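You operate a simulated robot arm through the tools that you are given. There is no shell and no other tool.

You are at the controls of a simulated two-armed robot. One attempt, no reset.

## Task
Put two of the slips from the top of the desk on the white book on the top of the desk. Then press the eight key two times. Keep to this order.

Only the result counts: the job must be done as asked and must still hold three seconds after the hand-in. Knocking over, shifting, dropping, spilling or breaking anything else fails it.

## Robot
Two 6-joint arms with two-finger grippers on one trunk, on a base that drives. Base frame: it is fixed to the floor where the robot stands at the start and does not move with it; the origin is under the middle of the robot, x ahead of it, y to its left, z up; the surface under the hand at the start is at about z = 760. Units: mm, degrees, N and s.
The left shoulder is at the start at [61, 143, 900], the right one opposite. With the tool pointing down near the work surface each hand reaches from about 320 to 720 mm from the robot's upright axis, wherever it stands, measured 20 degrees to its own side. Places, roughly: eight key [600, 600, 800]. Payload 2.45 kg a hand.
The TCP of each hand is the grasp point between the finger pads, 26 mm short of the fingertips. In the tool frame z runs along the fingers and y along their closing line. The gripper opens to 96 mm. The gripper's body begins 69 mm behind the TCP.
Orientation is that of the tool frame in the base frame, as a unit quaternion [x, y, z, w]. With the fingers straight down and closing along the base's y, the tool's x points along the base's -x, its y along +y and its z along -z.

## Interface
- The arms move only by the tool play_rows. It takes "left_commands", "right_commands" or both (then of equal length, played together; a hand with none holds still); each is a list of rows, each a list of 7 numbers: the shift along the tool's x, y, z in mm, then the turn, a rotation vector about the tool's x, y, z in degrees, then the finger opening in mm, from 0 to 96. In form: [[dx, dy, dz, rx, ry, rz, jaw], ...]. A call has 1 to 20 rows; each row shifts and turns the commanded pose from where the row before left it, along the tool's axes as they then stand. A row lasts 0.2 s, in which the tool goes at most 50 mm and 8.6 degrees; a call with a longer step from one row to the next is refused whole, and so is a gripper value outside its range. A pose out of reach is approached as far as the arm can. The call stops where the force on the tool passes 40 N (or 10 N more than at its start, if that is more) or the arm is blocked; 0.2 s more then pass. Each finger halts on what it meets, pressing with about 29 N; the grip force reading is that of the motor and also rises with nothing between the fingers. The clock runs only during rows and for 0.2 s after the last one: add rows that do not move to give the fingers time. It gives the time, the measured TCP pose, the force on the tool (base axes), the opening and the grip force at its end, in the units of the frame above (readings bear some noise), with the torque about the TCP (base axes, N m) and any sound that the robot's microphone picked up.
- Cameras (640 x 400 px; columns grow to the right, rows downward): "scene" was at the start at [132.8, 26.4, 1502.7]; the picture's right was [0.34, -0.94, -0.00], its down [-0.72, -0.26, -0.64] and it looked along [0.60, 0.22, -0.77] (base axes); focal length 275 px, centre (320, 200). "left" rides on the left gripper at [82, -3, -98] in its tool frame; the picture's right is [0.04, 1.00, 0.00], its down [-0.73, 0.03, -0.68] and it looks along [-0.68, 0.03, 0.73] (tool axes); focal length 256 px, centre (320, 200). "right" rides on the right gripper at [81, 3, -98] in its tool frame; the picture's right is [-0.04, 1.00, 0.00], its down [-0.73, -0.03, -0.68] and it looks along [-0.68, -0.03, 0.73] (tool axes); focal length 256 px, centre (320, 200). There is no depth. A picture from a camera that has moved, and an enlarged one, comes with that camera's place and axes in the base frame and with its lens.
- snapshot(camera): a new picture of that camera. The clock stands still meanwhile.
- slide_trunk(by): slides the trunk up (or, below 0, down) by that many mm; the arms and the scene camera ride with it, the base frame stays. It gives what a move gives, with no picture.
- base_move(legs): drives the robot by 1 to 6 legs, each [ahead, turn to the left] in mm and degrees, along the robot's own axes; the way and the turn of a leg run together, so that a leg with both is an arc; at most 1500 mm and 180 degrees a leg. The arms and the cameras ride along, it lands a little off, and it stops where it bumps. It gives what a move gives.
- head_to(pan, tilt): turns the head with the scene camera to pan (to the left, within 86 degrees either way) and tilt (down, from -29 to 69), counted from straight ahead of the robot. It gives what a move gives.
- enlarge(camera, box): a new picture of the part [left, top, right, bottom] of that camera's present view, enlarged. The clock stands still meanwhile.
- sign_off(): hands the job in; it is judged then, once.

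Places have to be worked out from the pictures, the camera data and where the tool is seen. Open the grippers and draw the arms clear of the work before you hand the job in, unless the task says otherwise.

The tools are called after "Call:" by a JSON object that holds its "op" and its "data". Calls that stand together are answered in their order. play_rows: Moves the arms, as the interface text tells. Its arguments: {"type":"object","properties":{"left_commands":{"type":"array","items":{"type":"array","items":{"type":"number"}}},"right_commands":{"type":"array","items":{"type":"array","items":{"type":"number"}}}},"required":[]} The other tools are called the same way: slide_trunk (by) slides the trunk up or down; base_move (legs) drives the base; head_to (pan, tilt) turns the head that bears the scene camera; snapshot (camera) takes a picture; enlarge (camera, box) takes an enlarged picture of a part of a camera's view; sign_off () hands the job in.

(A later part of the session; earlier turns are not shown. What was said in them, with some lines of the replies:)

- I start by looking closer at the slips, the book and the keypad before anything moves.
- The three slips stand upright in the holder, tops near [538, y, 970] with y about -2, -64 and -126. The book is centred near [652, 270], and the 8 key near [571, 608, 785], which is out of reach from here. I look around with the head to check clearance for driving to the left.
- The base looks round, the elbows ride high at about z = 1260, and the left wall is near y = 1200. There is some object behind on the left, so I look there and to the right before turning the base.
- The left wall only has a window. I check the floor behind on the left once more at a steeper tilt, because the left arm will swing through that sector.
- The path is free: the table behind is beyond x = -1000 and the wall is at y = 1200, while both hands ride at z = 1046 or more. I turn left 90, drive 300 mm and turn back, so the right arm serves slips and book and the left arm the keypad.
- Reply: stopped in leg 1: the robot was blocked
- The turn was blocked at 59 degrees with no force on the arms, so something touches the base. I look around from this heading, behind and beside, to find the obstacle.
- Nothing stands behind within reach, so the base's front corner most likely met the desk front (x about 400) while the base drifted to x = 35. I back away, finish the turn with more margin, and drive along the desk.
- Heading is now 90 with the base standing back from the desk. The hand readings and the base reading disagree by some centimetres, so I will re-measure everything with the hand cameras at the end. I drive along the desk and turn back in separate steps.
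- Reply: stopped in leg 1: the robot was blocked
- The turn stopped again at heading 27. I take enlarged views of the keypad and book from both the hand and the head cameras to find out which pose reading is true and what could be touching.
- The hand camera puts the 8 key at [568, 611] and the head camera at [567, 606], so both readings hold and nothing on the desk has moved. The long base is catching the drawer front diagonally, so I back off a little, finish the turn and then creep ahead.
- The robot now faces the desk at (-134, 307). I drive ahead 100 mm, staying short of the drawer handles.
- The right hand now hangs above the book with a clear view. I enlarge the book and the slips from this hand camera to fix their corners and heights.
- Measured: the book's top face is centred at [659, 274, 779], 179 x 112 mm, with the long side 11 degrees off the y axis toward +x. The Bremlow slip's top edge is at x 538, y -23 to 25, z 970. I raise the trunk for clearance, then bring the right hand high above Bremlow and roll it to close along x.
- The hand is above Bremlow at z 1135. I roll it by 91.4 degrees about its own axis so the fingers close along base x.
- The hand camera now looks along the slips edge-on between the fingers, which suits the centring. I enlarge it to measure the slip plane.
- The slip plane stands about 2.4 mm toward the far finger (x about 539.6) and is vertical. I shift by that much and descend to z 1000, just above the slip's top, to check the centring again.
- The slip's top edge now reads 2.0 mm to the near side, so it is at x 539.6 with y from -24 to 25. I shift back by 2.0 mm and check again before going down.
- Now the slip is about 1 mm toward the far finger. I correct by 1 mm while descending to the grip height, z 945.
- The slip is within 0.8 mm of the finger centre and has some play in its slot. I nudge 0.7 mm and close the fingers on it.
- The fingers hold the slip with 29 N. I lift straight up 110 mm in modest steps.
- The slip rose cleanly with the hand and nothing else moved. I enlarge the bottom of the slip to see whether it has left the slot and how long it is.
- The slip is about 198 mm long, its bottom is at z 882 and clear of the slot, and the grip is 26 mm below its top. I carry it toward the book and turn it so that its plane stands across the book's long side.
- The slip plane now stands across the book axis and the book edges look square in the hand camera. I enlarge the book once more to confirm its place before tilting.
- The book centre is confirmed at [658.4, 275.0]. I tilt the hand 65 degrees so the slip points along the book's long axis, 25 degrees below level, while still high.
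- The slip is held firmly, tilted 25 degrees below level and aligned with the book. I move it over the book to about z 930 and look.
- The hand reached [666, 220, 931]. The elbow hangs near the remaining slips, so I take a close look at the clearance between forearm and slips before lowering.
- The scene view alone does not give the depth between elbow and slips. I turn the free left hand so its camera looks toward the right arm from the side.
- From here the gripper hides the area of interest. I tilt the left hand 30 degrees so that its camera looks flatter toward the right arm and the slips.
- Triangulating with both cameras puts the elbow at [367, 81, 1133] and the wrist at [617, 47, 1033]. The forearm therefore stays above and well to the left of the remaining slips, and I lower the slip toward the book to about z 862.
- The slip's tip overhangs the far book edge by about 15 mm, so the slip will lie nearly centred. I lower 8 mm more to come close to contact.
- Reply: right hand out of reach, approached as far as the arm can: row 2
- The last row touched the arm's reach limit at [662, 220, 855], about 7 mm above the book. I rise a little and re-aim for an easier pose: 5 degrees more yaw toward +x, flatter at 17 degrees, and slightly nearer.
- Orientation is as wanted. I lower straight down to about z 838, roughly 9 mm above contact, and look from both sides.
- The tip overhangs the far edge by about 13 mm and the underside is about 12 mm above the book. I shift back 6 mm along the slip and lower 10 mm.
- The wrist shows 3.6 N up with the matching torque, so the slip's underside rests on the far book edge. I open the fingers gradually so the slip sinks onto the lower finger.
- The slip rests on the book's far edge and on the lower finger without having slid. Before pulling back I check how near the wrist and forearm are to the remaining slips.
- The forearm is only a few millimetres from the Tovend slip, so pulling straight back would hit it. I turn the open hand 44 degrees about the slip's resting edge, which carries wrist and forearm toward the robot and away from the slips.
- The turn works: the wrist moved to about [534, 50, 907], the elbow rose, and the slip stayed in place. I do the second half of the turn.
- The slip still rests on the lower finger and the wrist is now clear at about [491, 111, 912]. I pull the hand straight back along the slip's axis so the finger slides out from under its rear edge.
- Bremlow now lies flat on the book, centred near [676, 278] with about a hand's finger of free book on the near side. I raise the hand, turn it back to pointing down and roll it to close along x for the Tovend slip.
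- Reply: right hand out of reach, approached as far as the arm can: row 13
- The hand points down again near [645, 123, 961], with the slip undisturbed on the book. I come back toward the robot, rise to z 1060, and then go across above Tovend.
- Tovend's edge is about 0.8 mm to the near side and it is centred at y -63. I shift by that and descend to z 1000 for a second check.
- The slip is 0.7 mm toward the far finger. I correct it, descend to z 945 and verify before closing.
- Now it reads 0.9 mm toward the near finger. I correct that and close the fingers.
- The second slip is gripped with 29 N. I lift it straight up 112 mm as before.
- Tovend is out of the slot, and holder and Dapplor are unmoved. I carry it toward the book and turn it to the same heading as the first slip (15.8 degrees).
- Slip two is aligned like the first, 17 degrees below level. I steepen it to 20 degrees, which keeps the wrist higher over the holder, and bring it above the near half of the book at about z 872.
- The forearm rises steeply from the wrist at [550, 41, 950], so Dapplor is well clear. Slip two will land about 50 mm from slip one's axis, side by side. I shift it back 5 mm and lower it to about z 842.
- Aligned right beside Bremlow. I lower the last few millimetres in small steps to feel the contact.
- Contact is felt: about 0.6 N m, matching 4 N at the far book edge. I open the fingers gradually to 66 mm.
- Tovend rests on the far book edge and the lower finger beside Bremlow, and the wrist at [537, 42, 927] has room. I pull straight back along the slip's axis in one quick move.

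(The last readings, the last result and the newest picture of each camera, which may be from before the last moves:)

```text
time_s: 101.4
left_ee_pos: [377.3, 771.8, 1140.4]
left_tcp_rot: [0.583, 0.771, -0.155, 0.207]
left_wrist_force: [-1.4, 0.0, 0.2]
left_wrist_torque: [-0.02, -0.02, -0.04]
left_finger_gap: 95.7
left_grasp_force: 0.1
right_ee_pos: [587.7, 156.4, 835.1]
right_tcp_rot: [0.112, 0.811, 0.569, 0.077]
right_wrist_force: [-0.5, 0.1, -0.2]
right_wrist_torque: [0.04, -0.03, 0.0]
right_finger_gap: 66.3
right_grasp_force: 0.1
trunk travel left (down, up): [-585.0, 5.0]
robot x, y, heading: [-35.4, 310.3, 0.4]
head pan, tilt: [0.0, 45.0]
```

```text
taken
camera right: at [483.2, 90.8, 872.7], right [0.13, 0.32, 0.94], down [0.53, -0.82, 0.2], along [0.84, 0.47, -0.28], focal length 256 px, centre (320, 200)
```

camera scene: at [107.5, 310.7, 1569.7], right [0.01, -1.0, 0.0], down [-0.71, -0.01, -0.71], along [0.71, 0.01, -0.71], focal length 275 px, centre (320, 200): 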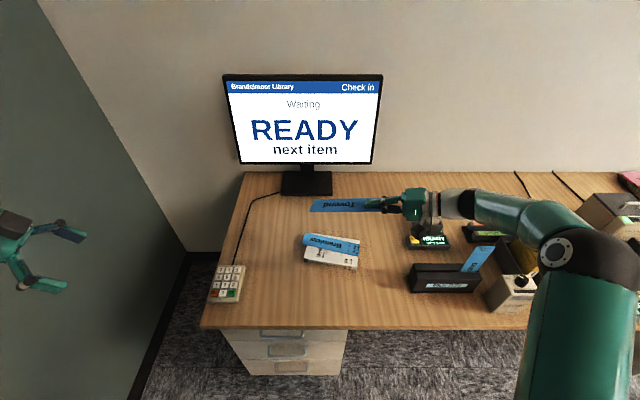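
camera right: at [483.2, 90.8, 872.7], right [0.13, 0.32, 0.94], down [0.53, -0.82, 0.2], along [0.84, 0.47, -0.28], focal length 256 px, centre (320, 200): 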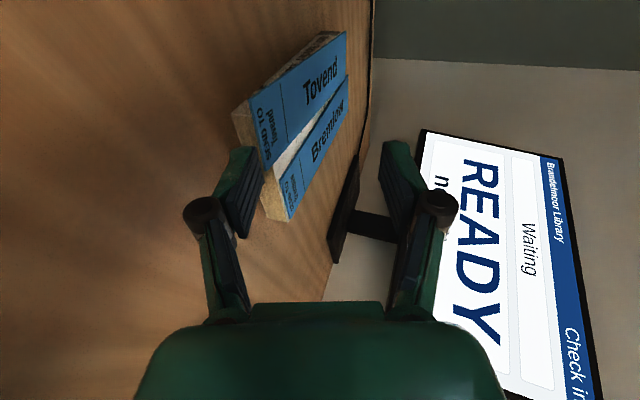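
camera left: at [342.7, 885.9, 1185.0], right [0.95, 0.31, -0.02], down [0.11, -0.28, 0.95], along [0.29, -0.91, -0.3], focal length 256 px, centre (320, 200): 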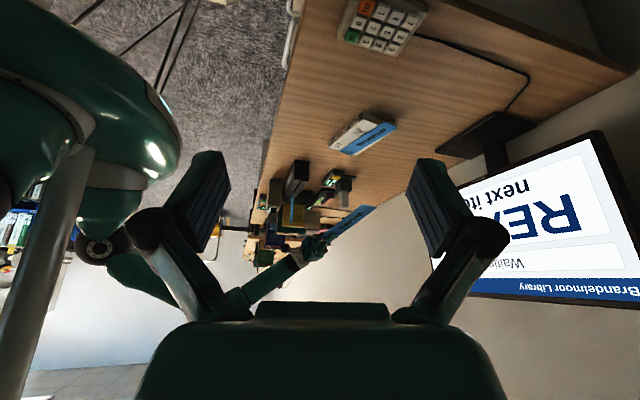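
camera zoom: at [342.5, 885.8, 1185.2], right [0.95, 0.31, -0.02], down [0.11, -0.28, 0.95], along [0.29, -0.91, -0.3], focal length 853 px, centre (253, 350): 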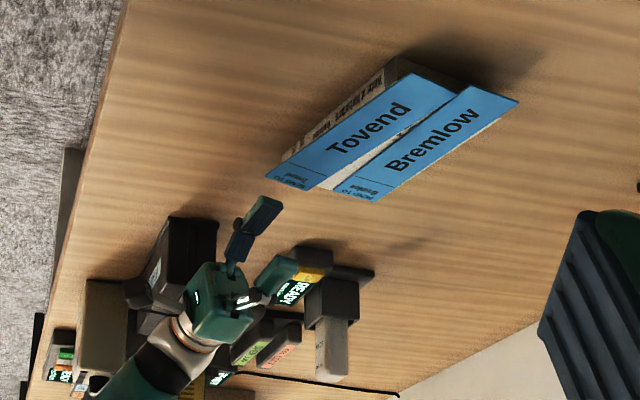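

Both slips lie on the book now. I enlarge to judge how Tovend sits at the near edge.

Call:
{"op": "enlarge", "data": {"camera": "scene", "box": [290, 220, 370, 285]}}

Call:
{"op": "enlarge", "data": {"camera": "right", "box": [210, 20, 370, 240]}}

```text
6.15 times, centred on (330, 252) of scene
camera zoom: at [107.2, 310.6, 1569.8], right [0.01, -1.0, 0.0], down [-0.71, -0.01, -0.71], along [0.71, 0.01, -0.71], focal length 1691 px, centre (258, -123)
```

zoom: 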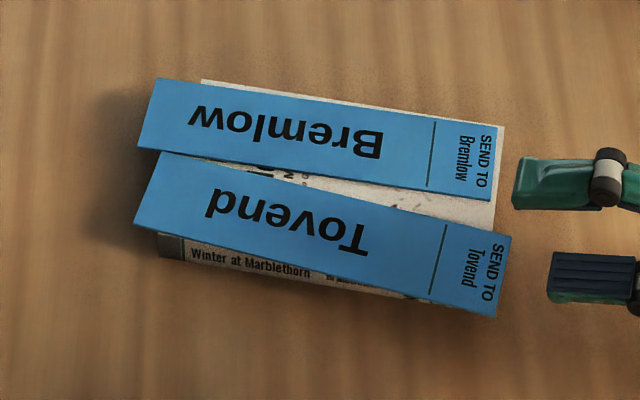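

```text
1.82 times, centred on (290, 130) of right
camera zoom: at [483.2, 90.8, 872.7], right [0.13, 0.32, 0.94], down [0.53, -0.82, 0.2], along [0.84, 0.47, -0.28], focal length 465 px, centre (374, 327)
```

zoom: 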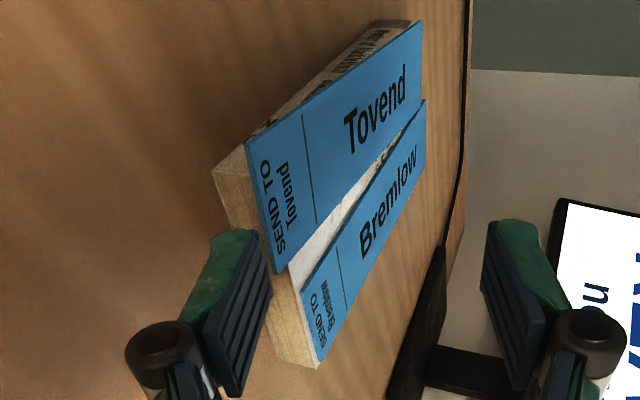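

Tovend sits at [623, 280], 36 mm from the book's middle line, flat with only a corner past the near edge, and Bremlow lies beside it: both are stably on the book. Now I raise the right hand straight up and draw it back.

Call:
{"op": "play_rows", "data": {"right_commands": [[0, 34.8, -12.7, 0, 0, 0, 66], [0, 34.8, -12.7, 0, 0, 0, 66], [0, 34.8, -12.7, 0, 0, 0, 66], [0, 34.8, -12.7, 0, 0, 0, 66], [38, -1, -9, 0, 0, 0, 66], [38, -1, -9, 0, 0, 0, 66], [0, 34.8, -12.7, 0, 0, 0, 66], [0, 0, 0, 0, 0, 0, 66]]}}

Call:
{"op": "play_rows", "data": {"left_commands": [[0, 0, 0, 0, 7.5, 0, 90], [0, 0, 0, 0, 7.5, 0, 80], [0, 0, 0, 0, 7.5, 0, 70], [0, 0, 0, 0, 7.5, 0, 60], [0, 0, 0, 0, 0, -8.4, 50], [0, 0, 0, 0, 0, -8.4, 40], [0, 0, 0, 0, 0, -8.4, 30], [0, 0, 0, 0, 0, -8.4, 20], [0, 0, 0, 0, 0, -8.4, 10], [0, 0, 0, 0, 0, -8.4, 0], [0, 0, 0, 0, 0, -8.4, 0], [0, 0, 0, 0, 0, -8.4, 0], [0, 0, 0, 0, 0, -8.4, 0], [0, 0, 0, 0, 0, 0, 0]]}}

Call:
{"op": "snapshot", "data": {"camera": "scene"}}

Call:
{"op": "snapshot", "data": {"camera": "left"}}

```text
time_s: 103.2
left_ee_pos: [379.6, 771.8, 1139.4]
left_tcp_rot: [0.583, 0.77, -0.156, 0.207]
left_wrist_force: [0.4, 0.4, 0.2]
left_wrist_torque: [0.01, 0.03, 0.02]
left_finger_gap: 96.2
left_grasp_force: 0.2
right_ee_pos: [509.0, 159.9, 1027.5]
right_tcp_rot: [0.113, 0.81, 0.57, 0.077]
right_wrist_force: [-0.2, -0.4, 0.1]
right_wrist_torque: [-0.03, -0.02, -0.01]
right_finger_gap: 66.1
right_grasp_force: 0.0
trunk travel left (down, up): [-585.0, 5.0]
robot x, y, heading: [-35.2, 306.8, 0.6]
head pan, tilt: [0.0, 45.0]
```

```text
time_s: 106.2
left_ee_pos: [378.6, 771.1, 1139.6]
left_tcp_rot: [-0.013, 1.0, 0.001, 0.001]
left_wrist_force: [-0.2, 0.4, 0.5]
left_wrist_torque: [0.03, -0.02, -0.01]
left_finger_gap: 0.0
left_grasp_force: 28.3
right_ee_pos: [509.1, 159.0, 1027.8]
right_tcp_rot: [0.113, 0.811, 0.569, 0.078]
right_wrist_force: [0.1, -0.6, -0.3]
right_wrist_torque: [0.02, 0.02, -0.01]
right_finger_gap: 65.8
right_grasp_force: 0.0
trunk travel left (down, up): [-585.0, 5.0]
robot x, y, heading: [-38.7, 310.0, 0.6]
head pan, tilt: [0.0, 45.0]
```

```text
taken
camera scene: at [107.1, 310.8, 1569.8], right [0.01, -1.0, 0.0], down [-0.71, -0.01, -0.71], along [0.71, 0.01, -0.71], focal length 275 px, centre (320, 200)
```

scene: 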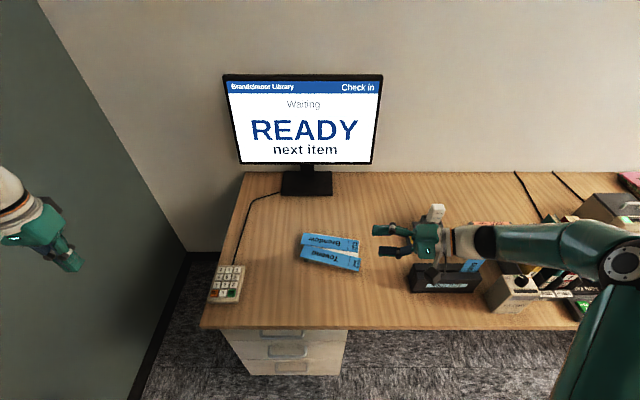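

```text
taken
camera left: at [297.3, 766.0, 1238.7], right [-0.07, 1.0, 0.0], down [0.73, 0.05, 0.68], along [0.68, 0.05, -0.73], focal length 256 px, centre (320, 200)
```

left: 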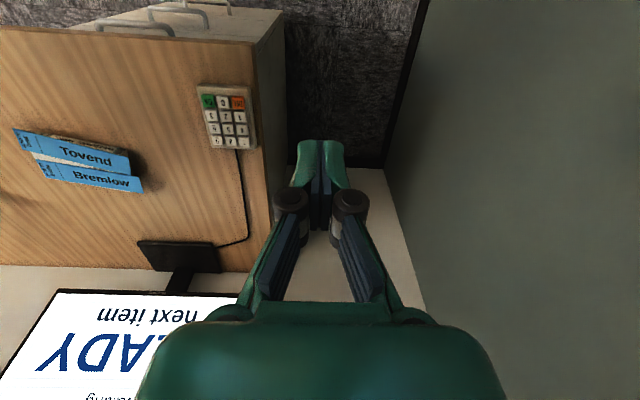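

The left hand is upright with closed fingers. I bring it above the keypad at about [540, 609, 960] to measure the 8 key from close up.

Call:
{"op": "play_rows", "data": {"left_commands": [[-22.5, -23.8, 25.7, 0, 0, 0, 0], [-22.5, -23.8, 25.7, 0, 0, 0, 0], [-22.5, -23.8, 25.7, 0, 0, 0, 0], [-22.5, -23.8, 25.7, 0, 0, 0, 0], [-22.5, -23.8, 25.7, 0, 0, 0, 0], [-22.5, -23.8, 25.7, 0, 0, 0, 0], [-22.5, -23.8, 25.7, 0, 0, 0, 0], [0, 0, 0, 0, 0, 0, 0], [0, 0, 0, 0, 0, 0, 0]]}}

Call:
{"op": "snapshot", "data": {"camera": "left"}}

Call:
{"op": "enlarge", "data": {"camera": "left", "box": [250, 0, 410, 150]}}

```text
time_s: 108.2
left_ee_pos: [540.3, 609.1, 958.6]
left_tcp_rot: [-0.013, 1.0, 0.001, 0.001]
left_wrist_force: [0.9, -0.5, 0.8]
left_wrist_torque: [-0.01, 0.03, 0.02]
left_finger_gap: 0.2
left_grasp_force: 28.4
right_ee_pos: [509.8, 159.8, 1027.9]
right_tcp_rot: [0.111, 0.811, 0.569, 0.077]
right_wrist_force: [1.2, -0.2, -0.1]
right_wrist_torque: [0.07, -0.03, 0.0]
right_finger_gap: 66.0
right_grasp_force: 0.1
trunk travel left (down, up): [-585.0, 5.0]
robot x, y, heading: [-36.4, 312.3, 0.6]
head pan, tilt: [0.0, 45.0]
```

```text
taken
camera left: at [458.4, 603.7, 1056.9], right [-0.07, 1.0, 0.0], down [0.73, 0.05, 0.68], along [0.68, 0.05, -0.73], focal length 256 px, centre (320, 200)
```

left: 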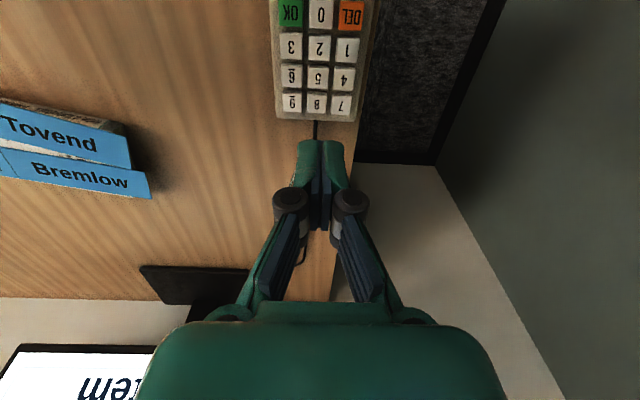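

```text
2.67 times, centred on (330, 75) of left
camera zoom: at [458.4, 603.7, 1056.9], right [-0.07, 1.0, 0.0], down [0.73, 0.05, 0.68], along [0.68, 0.05, -0.73], focal length 683 px, centre (293, 533)
```

zoom: 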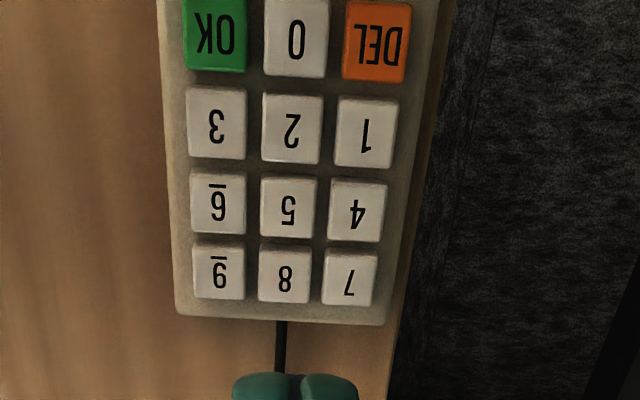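

From close up the 8 key is centred near [570.5, 609, 785], with keys about 22 mm wide at 26.5 mm spacing. Closed fingers held upright would nearly touch the neighbours, so I tilt the hand about two axes to press with one fingertip corner only.

Call:
{"op": "play_rows", "data": {"left_commands": [[0, 0, 0, 0, -6.67, 0, 0], [0, 0, 0, 0, -6.67, 0, 0], [0, 0, 0, 0, -6.67, 0, 0], [0, 0, 0, -6.67, 0, 0, 0], [0, 0, 0, -6.67, 0, 0, 0], [0, 0, 0, -6.67, 0, 0, 0], [0, 0, 0, 0, 0, 0, 0], [0, 0, 0, 0, 0, 0, 0]]}}

Call:
{"op": "snapshot", "data": {"camera": "left"}}

Call:
{"op": "snapshot", "data": {"camera": "scene"}}

```text
time_s: 110.0
left_ee_pos: [540.5, 608.8, 958.8]
left_tcp_rot: [-0.043, 0.969, 0.175, 0.17]
left_wrist_force: [-0.3, 0.2, 0.2]
left_wrist_torque: [0.0, 0.01, -0.02]
left_finger_gap: 0.0
left_grasp_force: 28.8
right_ee_pos: [508.3, 157.5, 1027.3]
right_tcp_rot: [0.113, 0.811, 0.569, 0.078]
right_wrist_force: [0.2, 0.2, -0.4]
right_wrist_torque: [0.03, -0.05, 0.01]
right_finger_gap: 66.1
right_grasp_force: 0.0
trunk travel left (down, up): [-585.0, 5.0]
robot x, y, heading: [-35.9, 309.5, 0.6]
head pan, tilt: [0.0, 45.0]
```

```text
taken
camera left: at [434.1, 569.6, 1017.6], right [-0.18, 0.93, 0.31], down [0.47, -0.19, 0.86], along [0.86, 0.3, -0.41], focal length 256 px, centre (320, 200)
```

left: 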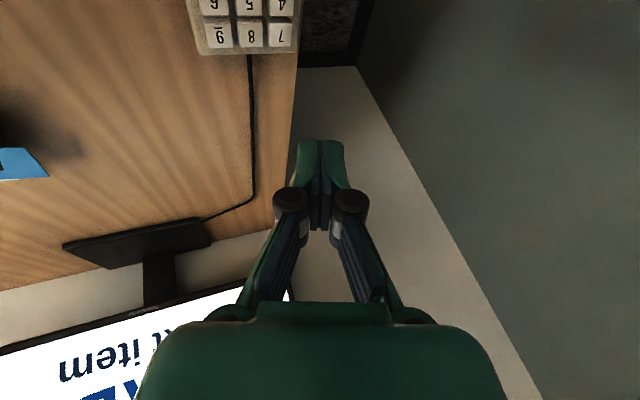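

```text
taken
camera scene: at [107.5, 310.6, 1569.7], right [0.01, -1.0, 0.0], down [-0.71, -0.01, -0.71], along [0.71, 0.01, -0.71], focal length 275 px, centre (320, 200)
```

scene: 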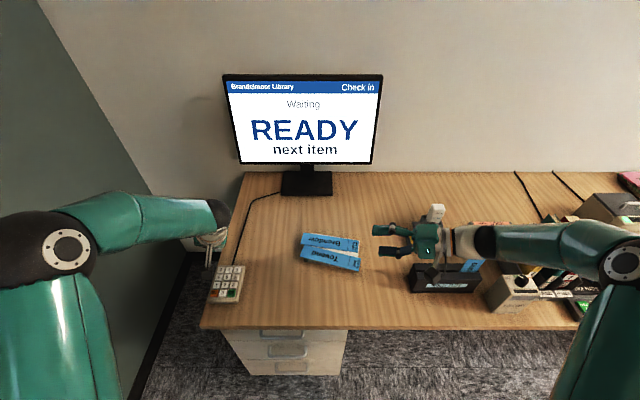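

Tilted as planned. I move down so that the lowest fingertip corner hovers about 19 mm above the 8 key, then check from two views.

Call:
{"op": "play_rows", "data": {"left_commands": [[3.5, -11.5, 29.6, 0, 0, 0, 0], [3.5, -11.5, 29.6, 0, 0, 0, 0], [3.5, -11.5, 29.6, 0, 0, 0, 0], [3.5, -11.5, 29.6, 0, 0, 0, 0], [0, 0, 0, 0, 0, 0, 0], [0, 0, 0, 0, 0, 0, 0]]}}

Call:
{"op": "snapshot", "data": {"camera": "left"}}

Call:
{"op": "enlarge", "data": {"camera": "left", "box": [250, 70, 390, 180]}}

Call:
{"op": "enlarge", "data": {"camera": "scene", "box": [190, 230, 270, 310]}}

```text
time_s: 111.4
left_ee_pos: [572.7, 608.2, 834.8]
left_tcp_rot: [-0.043, 0.969, 0.174, 0.17]
left_wrist_force: [-0.2, -0.1, 0.5]
left_wrist_torque: [0.03, 0.0, -0.01]
left_finger_gap: 0.1
left_grasp_force: 28.7
right_ee_pos: [510.6, 159.8, 1028.0]
right_tcp_rot: [0.112, 0.811, 0.57, 0.077]
right_wrist_force: [0.4, 0.1, 1.3]
right_wrist_torque: [0.02, -0.02, 0.0]
right_finger_gap: 66.4
right_grasp_force: 0.1
trunk travel left (down, up): [-585.0, 5.0]
robot x, y, heading: [-39.5, 309.0, 0.4]
head pan, tilt: [0.0, 45.0]
```

```text
taken
camera left: at [465.7, 567.9, 893.6], right [-0.18, 0.93, 0.31], down [0.47, -0.19, 0.86], along [0.86, 0.3, -0.41], focal length 256 px, centre (320, 200)
```

left: 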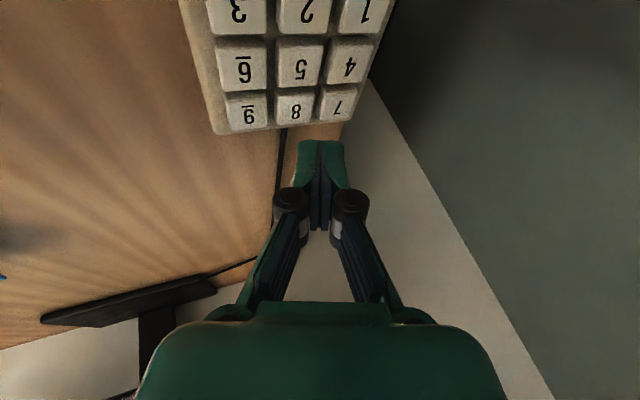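

```text
3.64 times, centred on (320, 125) of left
camera zoom: at [465.7, 567.9, 893.6], right [-0.18, 0.93, 0.31], down [0.47, -0.19, 0.86], along [0.86, 0.3, -0.41], focal length 931 px, centre (320, 473)
```

zoom: 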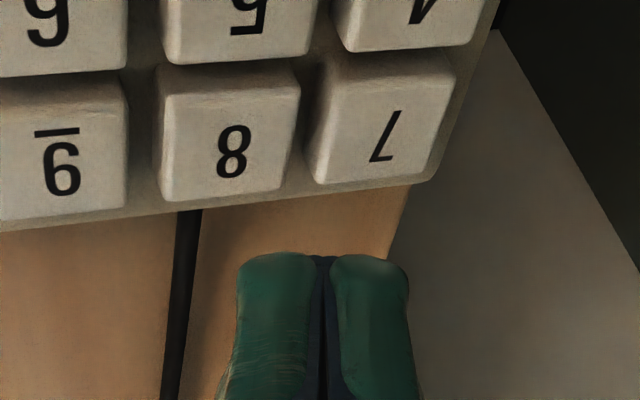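

```text
5.00 times, centred on (230, 270) of scene
camera zoom: at [107.8, 310.9, 1569.7], right [0.01, -1.0, 0.0], down [-0.71, -0.01, -0.71], along [0.71, 0.01, -0.71], focal length 1374 px, centre (770, -150)
```

zoom: 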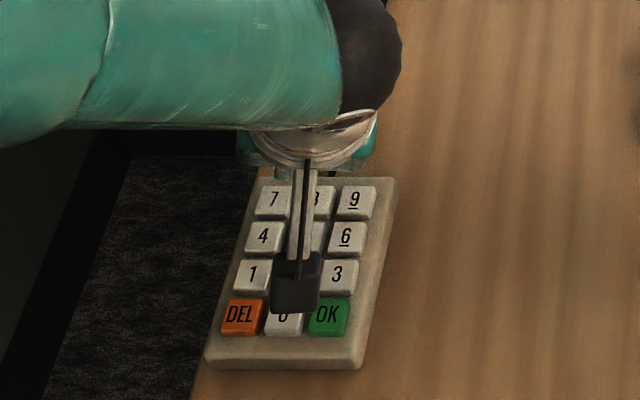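

This view confirms the 8 key at [571, 609, 786], and the fingertip corner hovers over its middle. I lower straight down in small steps until I feel the key.

Call:
{"op": "play_rows", "data": {"left_commands": [[1.72, -1.62, 4.41, 0, 0, 0, 0], [1.72, -1.62, 4.41, 0, 0, 0, 0], [1.72, -1.62, 4.41, 0, 0, 0, 0], [0, 0, 0, 0, 0, 0, 0]]}}

Call:
{"op": "enlarge", "data": {"camera": "left", "box": [250, 70, 390, 180]}}

```text
time_s: 112.4
left_ee_pos: [572.8, 609.0, 821.3]
left_tcp_rot: [-0.043, 0.969, 0.174, 0.169]
left_wrist_force: [-0.9, 0.1, -0.2]
left_wrist_torque: [0.02, 0.02, -0.02]
left_finger_gap: 0.0
left_grasp_force: 28.7
right_ee_pos: [509.3, 157.8, 1028.3]
right_tcp_rot: [0.112, 0.811, 0.569, 0.078]
right_wrist_force: [-0.6, 0.0, 0.6]
right_wrist_torque: [-0.01, 0.01, -0.01]
right_finger_gap: 65.9
right_grasp_force: 0.1
trunk travel left (down, up): [-585.0, 5.0]
robot x, y, heading: [-32.5, 310.2, 0.7]
head pan, tilt: [0.0, 45.0]
```

```text
3.64 times, centred on (320, 125) of left
camera zoom: at [465.0, 568.0, 879.1], right [-0.18, 0.93, 0.31], down [0.47, -0.19, 0.86], along [0.86, 0.3, -0.41], focal length 931 px, centre (320, 473)
```

zoom: 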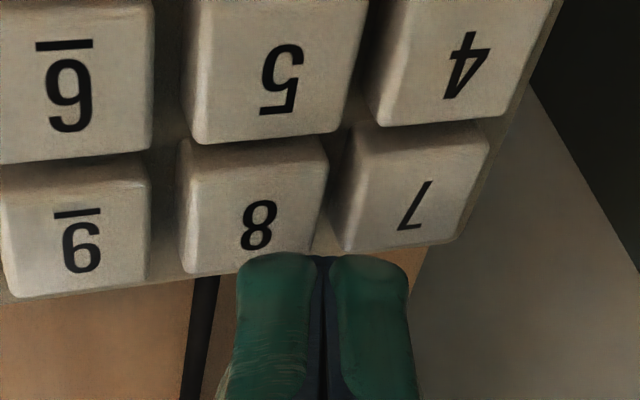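

The corner is about to meet the key's centre. I lower 5 mm more in 1 mm rows and read the force and any sound.

Call:
{"op": "play_rows", "data": {"left_commands": [[0.34, -0.32, 0.88, 0, 0, 0, 0], [0.34, -0.32, 0.88, 0, 0, 0, 0], [0.34, -0.32, 0.88, 0, 0, 0, 0], [0.34, -0.32, 0.88, 0, 0, 0, 0], [0.34, -0.32, 0.88, 0, 0, 0, 0]]}}

Call:
{"op": "enlarge", "data": {"camera": "left", "box": [250, 70, 390, 180]}}

```text
time_s: 113.6
left_ee_pos: [572.2, 607.8, 815.7]
left_tcp_rot: [-0.043, 0.969, 0.174, 0.17]
left_wrist_force: [-0.4, 0.3, -0.2]
left_wrist_torque: [0.03, 0.02, -0.03]
left_finger_gap: 0.2
left_grasp_force: 28.6
right_ee_pos: [509.4, 160.4, 1028.2]
right_tcp_rot: [0.112, 0.811, 0.569, 0.078]
right_wrist_force: [0.0, 0.5, -0.4]
right_wrist_torque: [-0.01, -0.04, -0.03]
right_finger_gap: 65.9
right_grasp_force: 0.0
trunk travel left (down, up): [-585.0, 5.0]
robot x, y, heading: [-34.8, 305.3, 0.6]
head pan, tilt: [0.0, 45.0]
```

```text
3.64 times, centred on (320, 125) of left
camera zoom: at [465.5, 568.3, 874.3], right [-0.18, 0.93, 0.31], down [0.47, -0.19, 0.86], along [0.86, 0.3, -0.41], focal length 931 px, centre (320, 473)
```

zoom: 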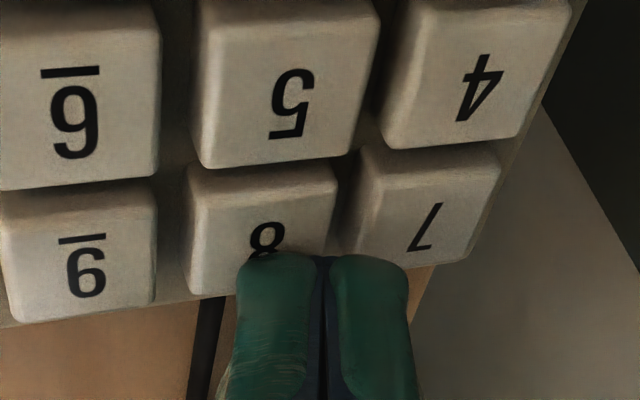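

No contact yet at z 815.7. I continue 3 mm in 1 mm rows.

Call:
{"op": "play_rows", "data": {"left_commands": [[0.34, -0.32, 0.88, 0, 0, 0, 0], [0.34, -0.32, 0.88, 0, 0, 0, 0], [0.34, -0.32, 0.88, 0, 0, 0, 0]]}}

Call:
{"op": "enlarge", "data": {"camera": "left", "box": [250, 70, 390, 180]}}

```text
time_s: 114.4
left_ee_pos: [572.4, 608.6, 813.2]
left_tcp_rot: [-0.044, 0.969, 0.175, 0.17]
left_wrist_force: [-0.1, 0.4, 2.5]
left_wrist_torque: [-0.01, 0.01, 0.0]
left_finger_gap: 0.0
left_grasp_force: 28.3
right_ee_pos: [509.6, 159.1, 1028.1]
right_tcp_rot: [0.112, 0.81, 0.57, 0.078]
right_wrist_force: [-0.7, -0.1, 0.2]
right_wrist_torque: [0.03, 0.02, 0.01]
right_finger_gap: 66.0
right_grasp_force: 0.0
trunk travel left (down, up): [-585.0, 5.0]
robot x, y, heading: [-34.0, 310.9, 0.9]
head pan, tilt: [0.0, 45.0]
```

```text
3.64 times, centred on (320, 125) of left
camera zoom: at [465.2, 568.4, 871.2], right [-0.18, 0.93, 0.31], down [0.47, -0.19, 0.86], along [0.86, 0.3, -0.41], focal length 931 px, centre (320, 473)
```

zoom: 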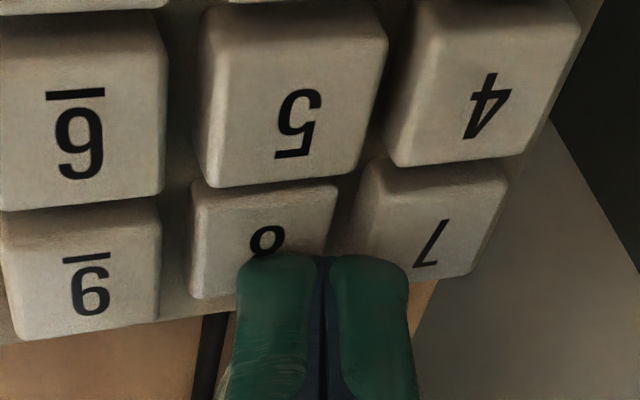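

Contact: 2.5 N and the 8 key alone begins to sink. I press 1.5 mm deeper and listen.

Call:
{"op": "play_rows", "data": {"left_commands": [[0.26, -0.24, 0.66, 0, 0, 0, 0], [0.26, -0.24, 0.66, 0, 0, 0, 0]]}}

Call:
{"op": "enlarge", "data": {"camera": "left", "box": [250, 70, 390, 180]}}

Call:
{"op": "snapshot", "data": {"camera": "scene"}}

```text
time_s: 115.0
left_ee_pos: [572.3, 608.5, 811.5]
left_tcp_rot: [-0.044, 0.969, 0.174, 0.17]
left_wrist_force: [-1.6, 0.3, 3.1]
left_wrist_torque: [0.0, 0.02, 0.01]
left_finger_gap: 0.2
left_grasp_force: 28.7
right_ee_pos: [507.8, 159.8, 1027.6]
right_tcp_rot: [0.111, 0.811, 0.569, 0.077]
right_wrist_force: [0.7, 0.4, -0.8]
right_wrist_torque: [-0.01, -0.01, 0.03]
right_finger_gap: 66.1
right_grasp_force: 0.1
trunk travel left (down, up): [-585.0, 5.0]
robot x, y, heading: [-32.1, 307.9, 0.5]
head pan, tilt: [0.0, 45.0]
heard: click
```

```text
3.64 times, centred on (320, 125) of left
camera zoom: at [465.6, 568.3, 869.8], right [-0.18, 0.93, 0.31], down [0.47, -0.19, 0.86], along [0.86, 0.3, -0.41], focal length 931 px, centre (320, 473)
```

zoom: 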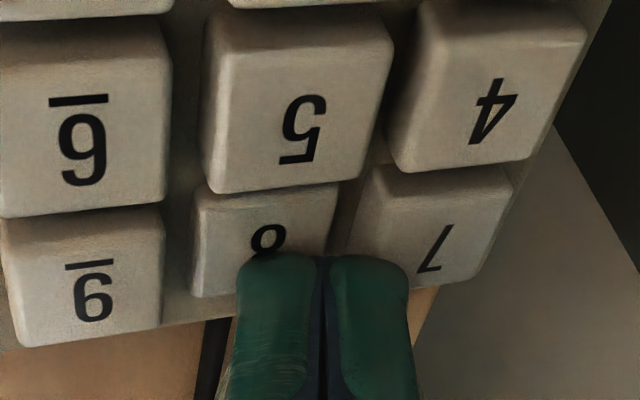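

```text
taken
camera scene: at [107.0, 310.7, 1569.8], right [0.01, -1.0, 0.0], down [-0.71, -0.01, -0.71], along [0.71, 0.01, -0.71], focal length 275 px, centre (320, 200)
```

scene: 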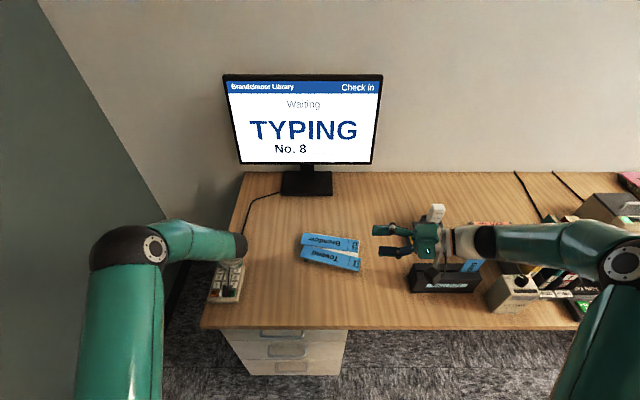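

A click was heard and the screen shows "TYPING No. 8": the first press counted. I lift 8 mm to release the key.

Call:
{"op": "play_rows", "data": {"left_commands": [[-0.69, 0.65, -1.76, 0, 0, 0, 0], [-0.69, 0.65, -1.76, 0, 0, 0, 0], [-0.69, 0.65, -1.76, 0, 0, 0, 0], [-0.69, 0.65, -1.76, 0, 0, 0, 0], [0, 0, 0, 0, 0, 0, 0], [0, 0, 0, 0, 0, 0, 0]]}}

Call:
{"op": "enlarge", "data": {"camera": "left", "box": [250, 70, 390, 180]}}

Call:
{"op": "enlarge", "data": {"camera": "scene", "box": [210, 60, 400, 180]}}

```text
time_s: 116.4
left_ee_pos: [571.9, 607.5, 821.5]
left_tcp_rot: [-0.043, 0.969, 0.174, 0.17]
left_wrist_force: [1.1, 0.5, 0.3]
left_wrist_torque: [0.02, 0.02, 0.02]
left_finger_gap: 0.0
left_grasp_force: 28.4
right_ee_pos: [507.4, 159.7, 1028.6]
right_tcp_rot: [0.112, 0.811, 0.568, 0.078]
right_wrist_force: [0.1, -0.2, 0.2]
right_wrist_torque: [-0.05, 0.0, 0.01]
right_finger_gap: 65.8
right_grasp_force: 0.1
trunk travel left (down, up): [-585.0, 5.0]
robot x, y, heading: [-38.1, 308.4, 0.6]
head pan, tilt: [0.0, 45.0]
```

```text
3.64 times, centred on (320, 125) of left
camera zoom: at [465.1, 568.4, 878.2], right [-0.18, 0.93, 0.31], down [0.47, -0.19, 0.86], along [0.86, 0.3, -0.41], focal length 931 px, centre (320, 473)
```

zoom: 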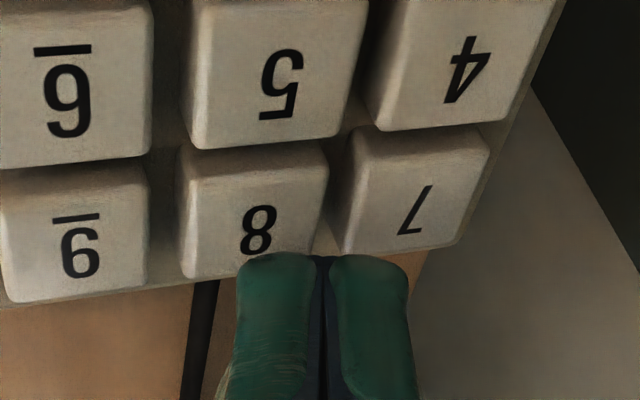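

```text
3.33 times, centred on (305, 120) of scene
camera zoom: at [107.4, 310.8, 1569.7], right [0.01, -1.0, 0.0], down [-0.71, -0.01, -0.71], along [0.71, 0.01, -0.71], focal length 916 px, centre (370, 467)
```

zoom: 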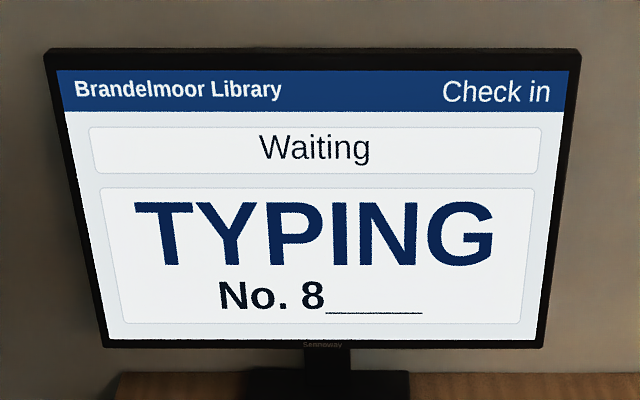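

The key is back up and the screen reads "No. 8" with blanks left. I press a second time along the same path.

Call:
{"op": "play_rows", "data": {"left_commands": [[0.69, -0.65, 1.76, 0, 0, 0, 0], [0.69, -0.65, 1.76, 0, 0, 0, 0], [0.69, -0.65, 1.76, 0, 0, 0, 0], [0.69, -0.65, 1.76, 0, 0, 0, 0]]}}

Call:
{"op": "enlarge", "data": {"camera": "scene", "box": [210, 60, 400, 180]}}

```text
time_s: 117.4
left_ee_pos: [571.9, 608.3, 812.4]
left_tcp_rot: [-0.044, 0.969, 0.174, 0.169]
left_wrist_force: [-0.2, -0.2, 3.0]
left_wrist_torque: [0.01, 0.0, 0.0]
left_finger_gap: 0.1
left_grasp_force: 28.5
right_ee_pos: [508.3, 158.5, 1027.5]
right_tcp_rot: [0.112, 0.811, 0.569, 0.078]
right_wrist_force: [-0.7, -0.1, 0.3]
right_wrist_torque: [-0.02, 0.02, -0.02]
right_finger_gap: 65.9
right_grasp_force: 0.0
trunk travel left (down, up): [-585.0, 5.0]
robot x, y, heading: [-33.4, 310.2, 0.6]
head pan, tilt: [0.0, 45.0]
heard: click
```

```text
3.33 times, centred on (305, 120) of scene
camera zoom: at [107.1, 310.7, 1569.8], right [0.01, -1.0, 0.0], down [-0.71, -0.01, -0.71], along [0.71, 0.01, -0.71], focal length 916 px, centre (370, 467)
```

zoom: 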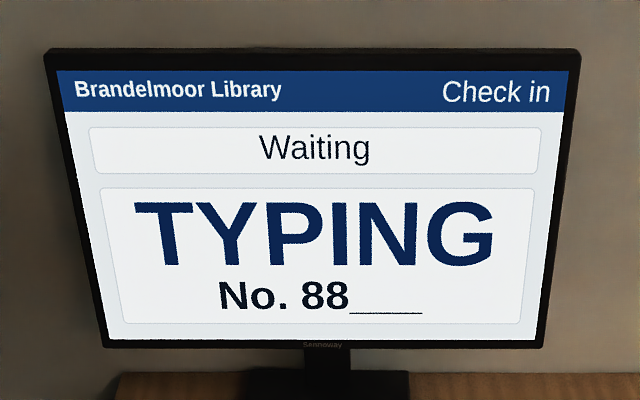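

A second click was heard and the screen shows "No. 88". I lift the left hand straight up, draw it back and open its gripper.

Call:
{"op": "play_rows", "data": {"left_commands": [[-1.72, 1.62, -4.41, 0, 0, 0, 0], [-6.9, 6.5, -17.6, 0, 0, 0, 0], [-13.8, 13, -35.3, 0, 0, 0, 0], [-13.8, 13, -35.3, 0, 0, 0, 0], [-13.8, 13, -35.3, 0, 0, 0, 0], [-13.8, 13, -35.3, 0, 0, 0, 20], [28, 4, -10, 0, 0, 0, 40], [28, 4, -10, 0, 0, 0, 60], [28, 4, -10, 0, 0, 0, 80], [0, 0, 0, 0, 0, 0, 90], [0, 0, 0, 0, 0, 0, 90]]}}

Call:
{"op": "snapshot", "data": {"camera": "scene"}}

Call:
{"op": "enlarge", "data": {"camera": "scene", "box": [200, 60, 400, 310]}}

```text
time_s: 119.8
left_ee_pos: [482.1, 606.2, 1001.2]
left_tcp_rot: [-0.041, 0.969, 0.174, 0.17]
left_wrist_force: [0.1, 0.1, 0.0]
left_wrist_torque: [0.01, 0.0, -0.01]
left_finger_gap: 90.0
left_grasp_force: 0.0
right_ee_pos: [508.0, 158.8, 1028.8]
right_tcp_rot: [0.111, 0.811, 0.569, 0.078]
right_wrist_force: [-0.6, 0.0, -0.3]
right_wrist_torque: [-0.02, -0.01, -0.01]
right_finger_gap: 65.9
right_grasp_force: 0.0
trunk travel left (down, up): [-585.0, 5.0]
robot x, y, heading: [-36.2, 310.0, 0.6]
head pan, tilt: [0.0, 45.0]
```

```text
taken
camera scene: at [106.7, 310.9, 1569.8], right [0.01, -1.0, 0.0], down [-0.71, -0.01, -0.71], along [0.71, 0.01, -0.71], focal length 275 px, centre (320, 200)
```

scene: 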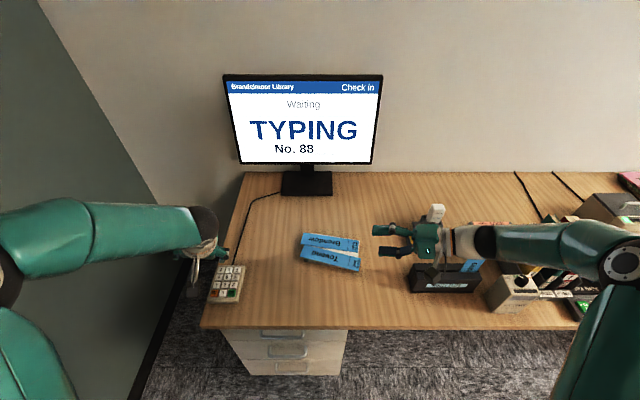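

```text
1.60 times, centred on (300, 185) of scene
camera zoom: at [106.7, 310.9, 1569.8], right [0.01, -1.0, 0.0], down [-0.71, -0.01, -0.71], along [0.71, 0.01, -0.71], focal length 440 px, centre (352, 224)
```

zoom: 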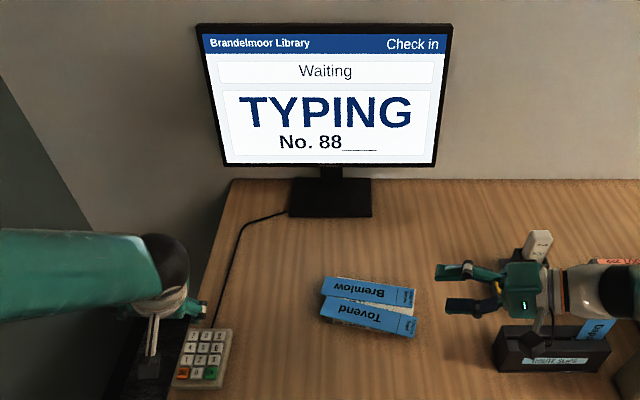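

Both hands are open and well above the work. I take a last close look at the slips on the book and at the holder area before handing in.

Call:
{"op": "enlarge", "data": {"camera": "scene", "box": [290, 220, 370, 285]}}

Call:
{"op": "enlarge", "data": {"camera": "scene", "box": [370, 190, 600, 330]}}

Call:
{"op": "snapshot", "data": {"camera": "right"}}

```text
6.15 times, centred on (330, 252) of scene
camera zoom: at [106.7, 310.9, 1569.8], right [0.01, -1.0, 0.0], down [-0.71, -0.01, -0.71], along [0.71, 0.01, -0.71], focal length 1691 px, centre (258, -123)
```

zoom: 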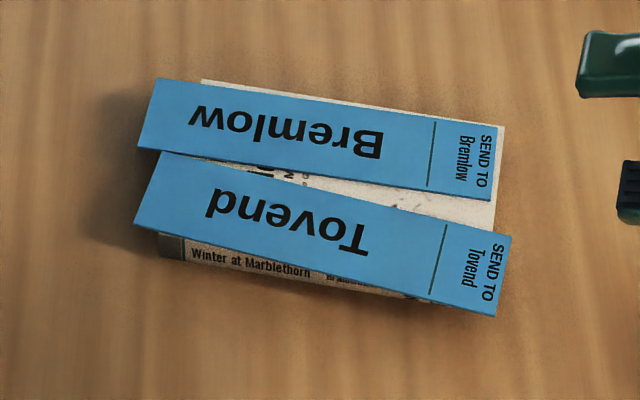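

```text
2.78 times, centred on (485, 260) of scene
camera zoom: at [106.7, 310.9, 1569.8], right [0.01, -1.0, 0.0], down [-0.71, -0.01, -0.71], along [0.71, 0.01, -0.71], focal length 764 px, centre (-139, 33)
```

zoom: 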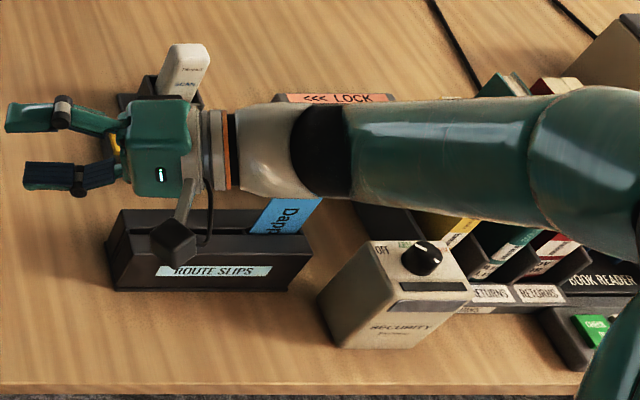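

```text
taken
camera right: at [404.5, 94.3, 1065.0], right [0.13, 0.32, 0.94], down [0.53, -0.82, 0.2], along [0.84, 0.47, -0.28], focal length 256 px, centre (320, 200)
```

right: 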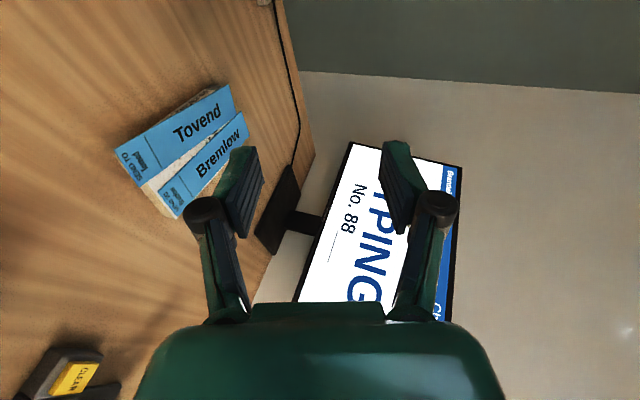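

Both slips lie still on the white book and the screen shows "88". Dapplor, the holder and everything else stand where they were, and both grippers are open and clear. I hand the job in.

Call:
{"op": "sign_off", "data": {}}

```text
The job is handed in.
```

The job is done and handed in: two slips are on the white book, and the eight key was then pressed twice.

- **Slips:** Bremlow and Tovend lie flat, side by side on the book. They are slightly longer than the book, so their ends stick out a little, and one corner of Tovend hangs about 13 mm past the near edge. The third slip, Dapplor, is still in its holder.
- **Eight key:** Each press gave a click, and the screen now shows "No. 88".
- **Other objects:** In the last pictures nothing else on the desk had moved. Both grippers are open and the arms are well above the desk.

While driving to a better spot, the base was stopped twice as it turned, and I could not tell what it touched. Afterwards the book and keypad measured in the same places.
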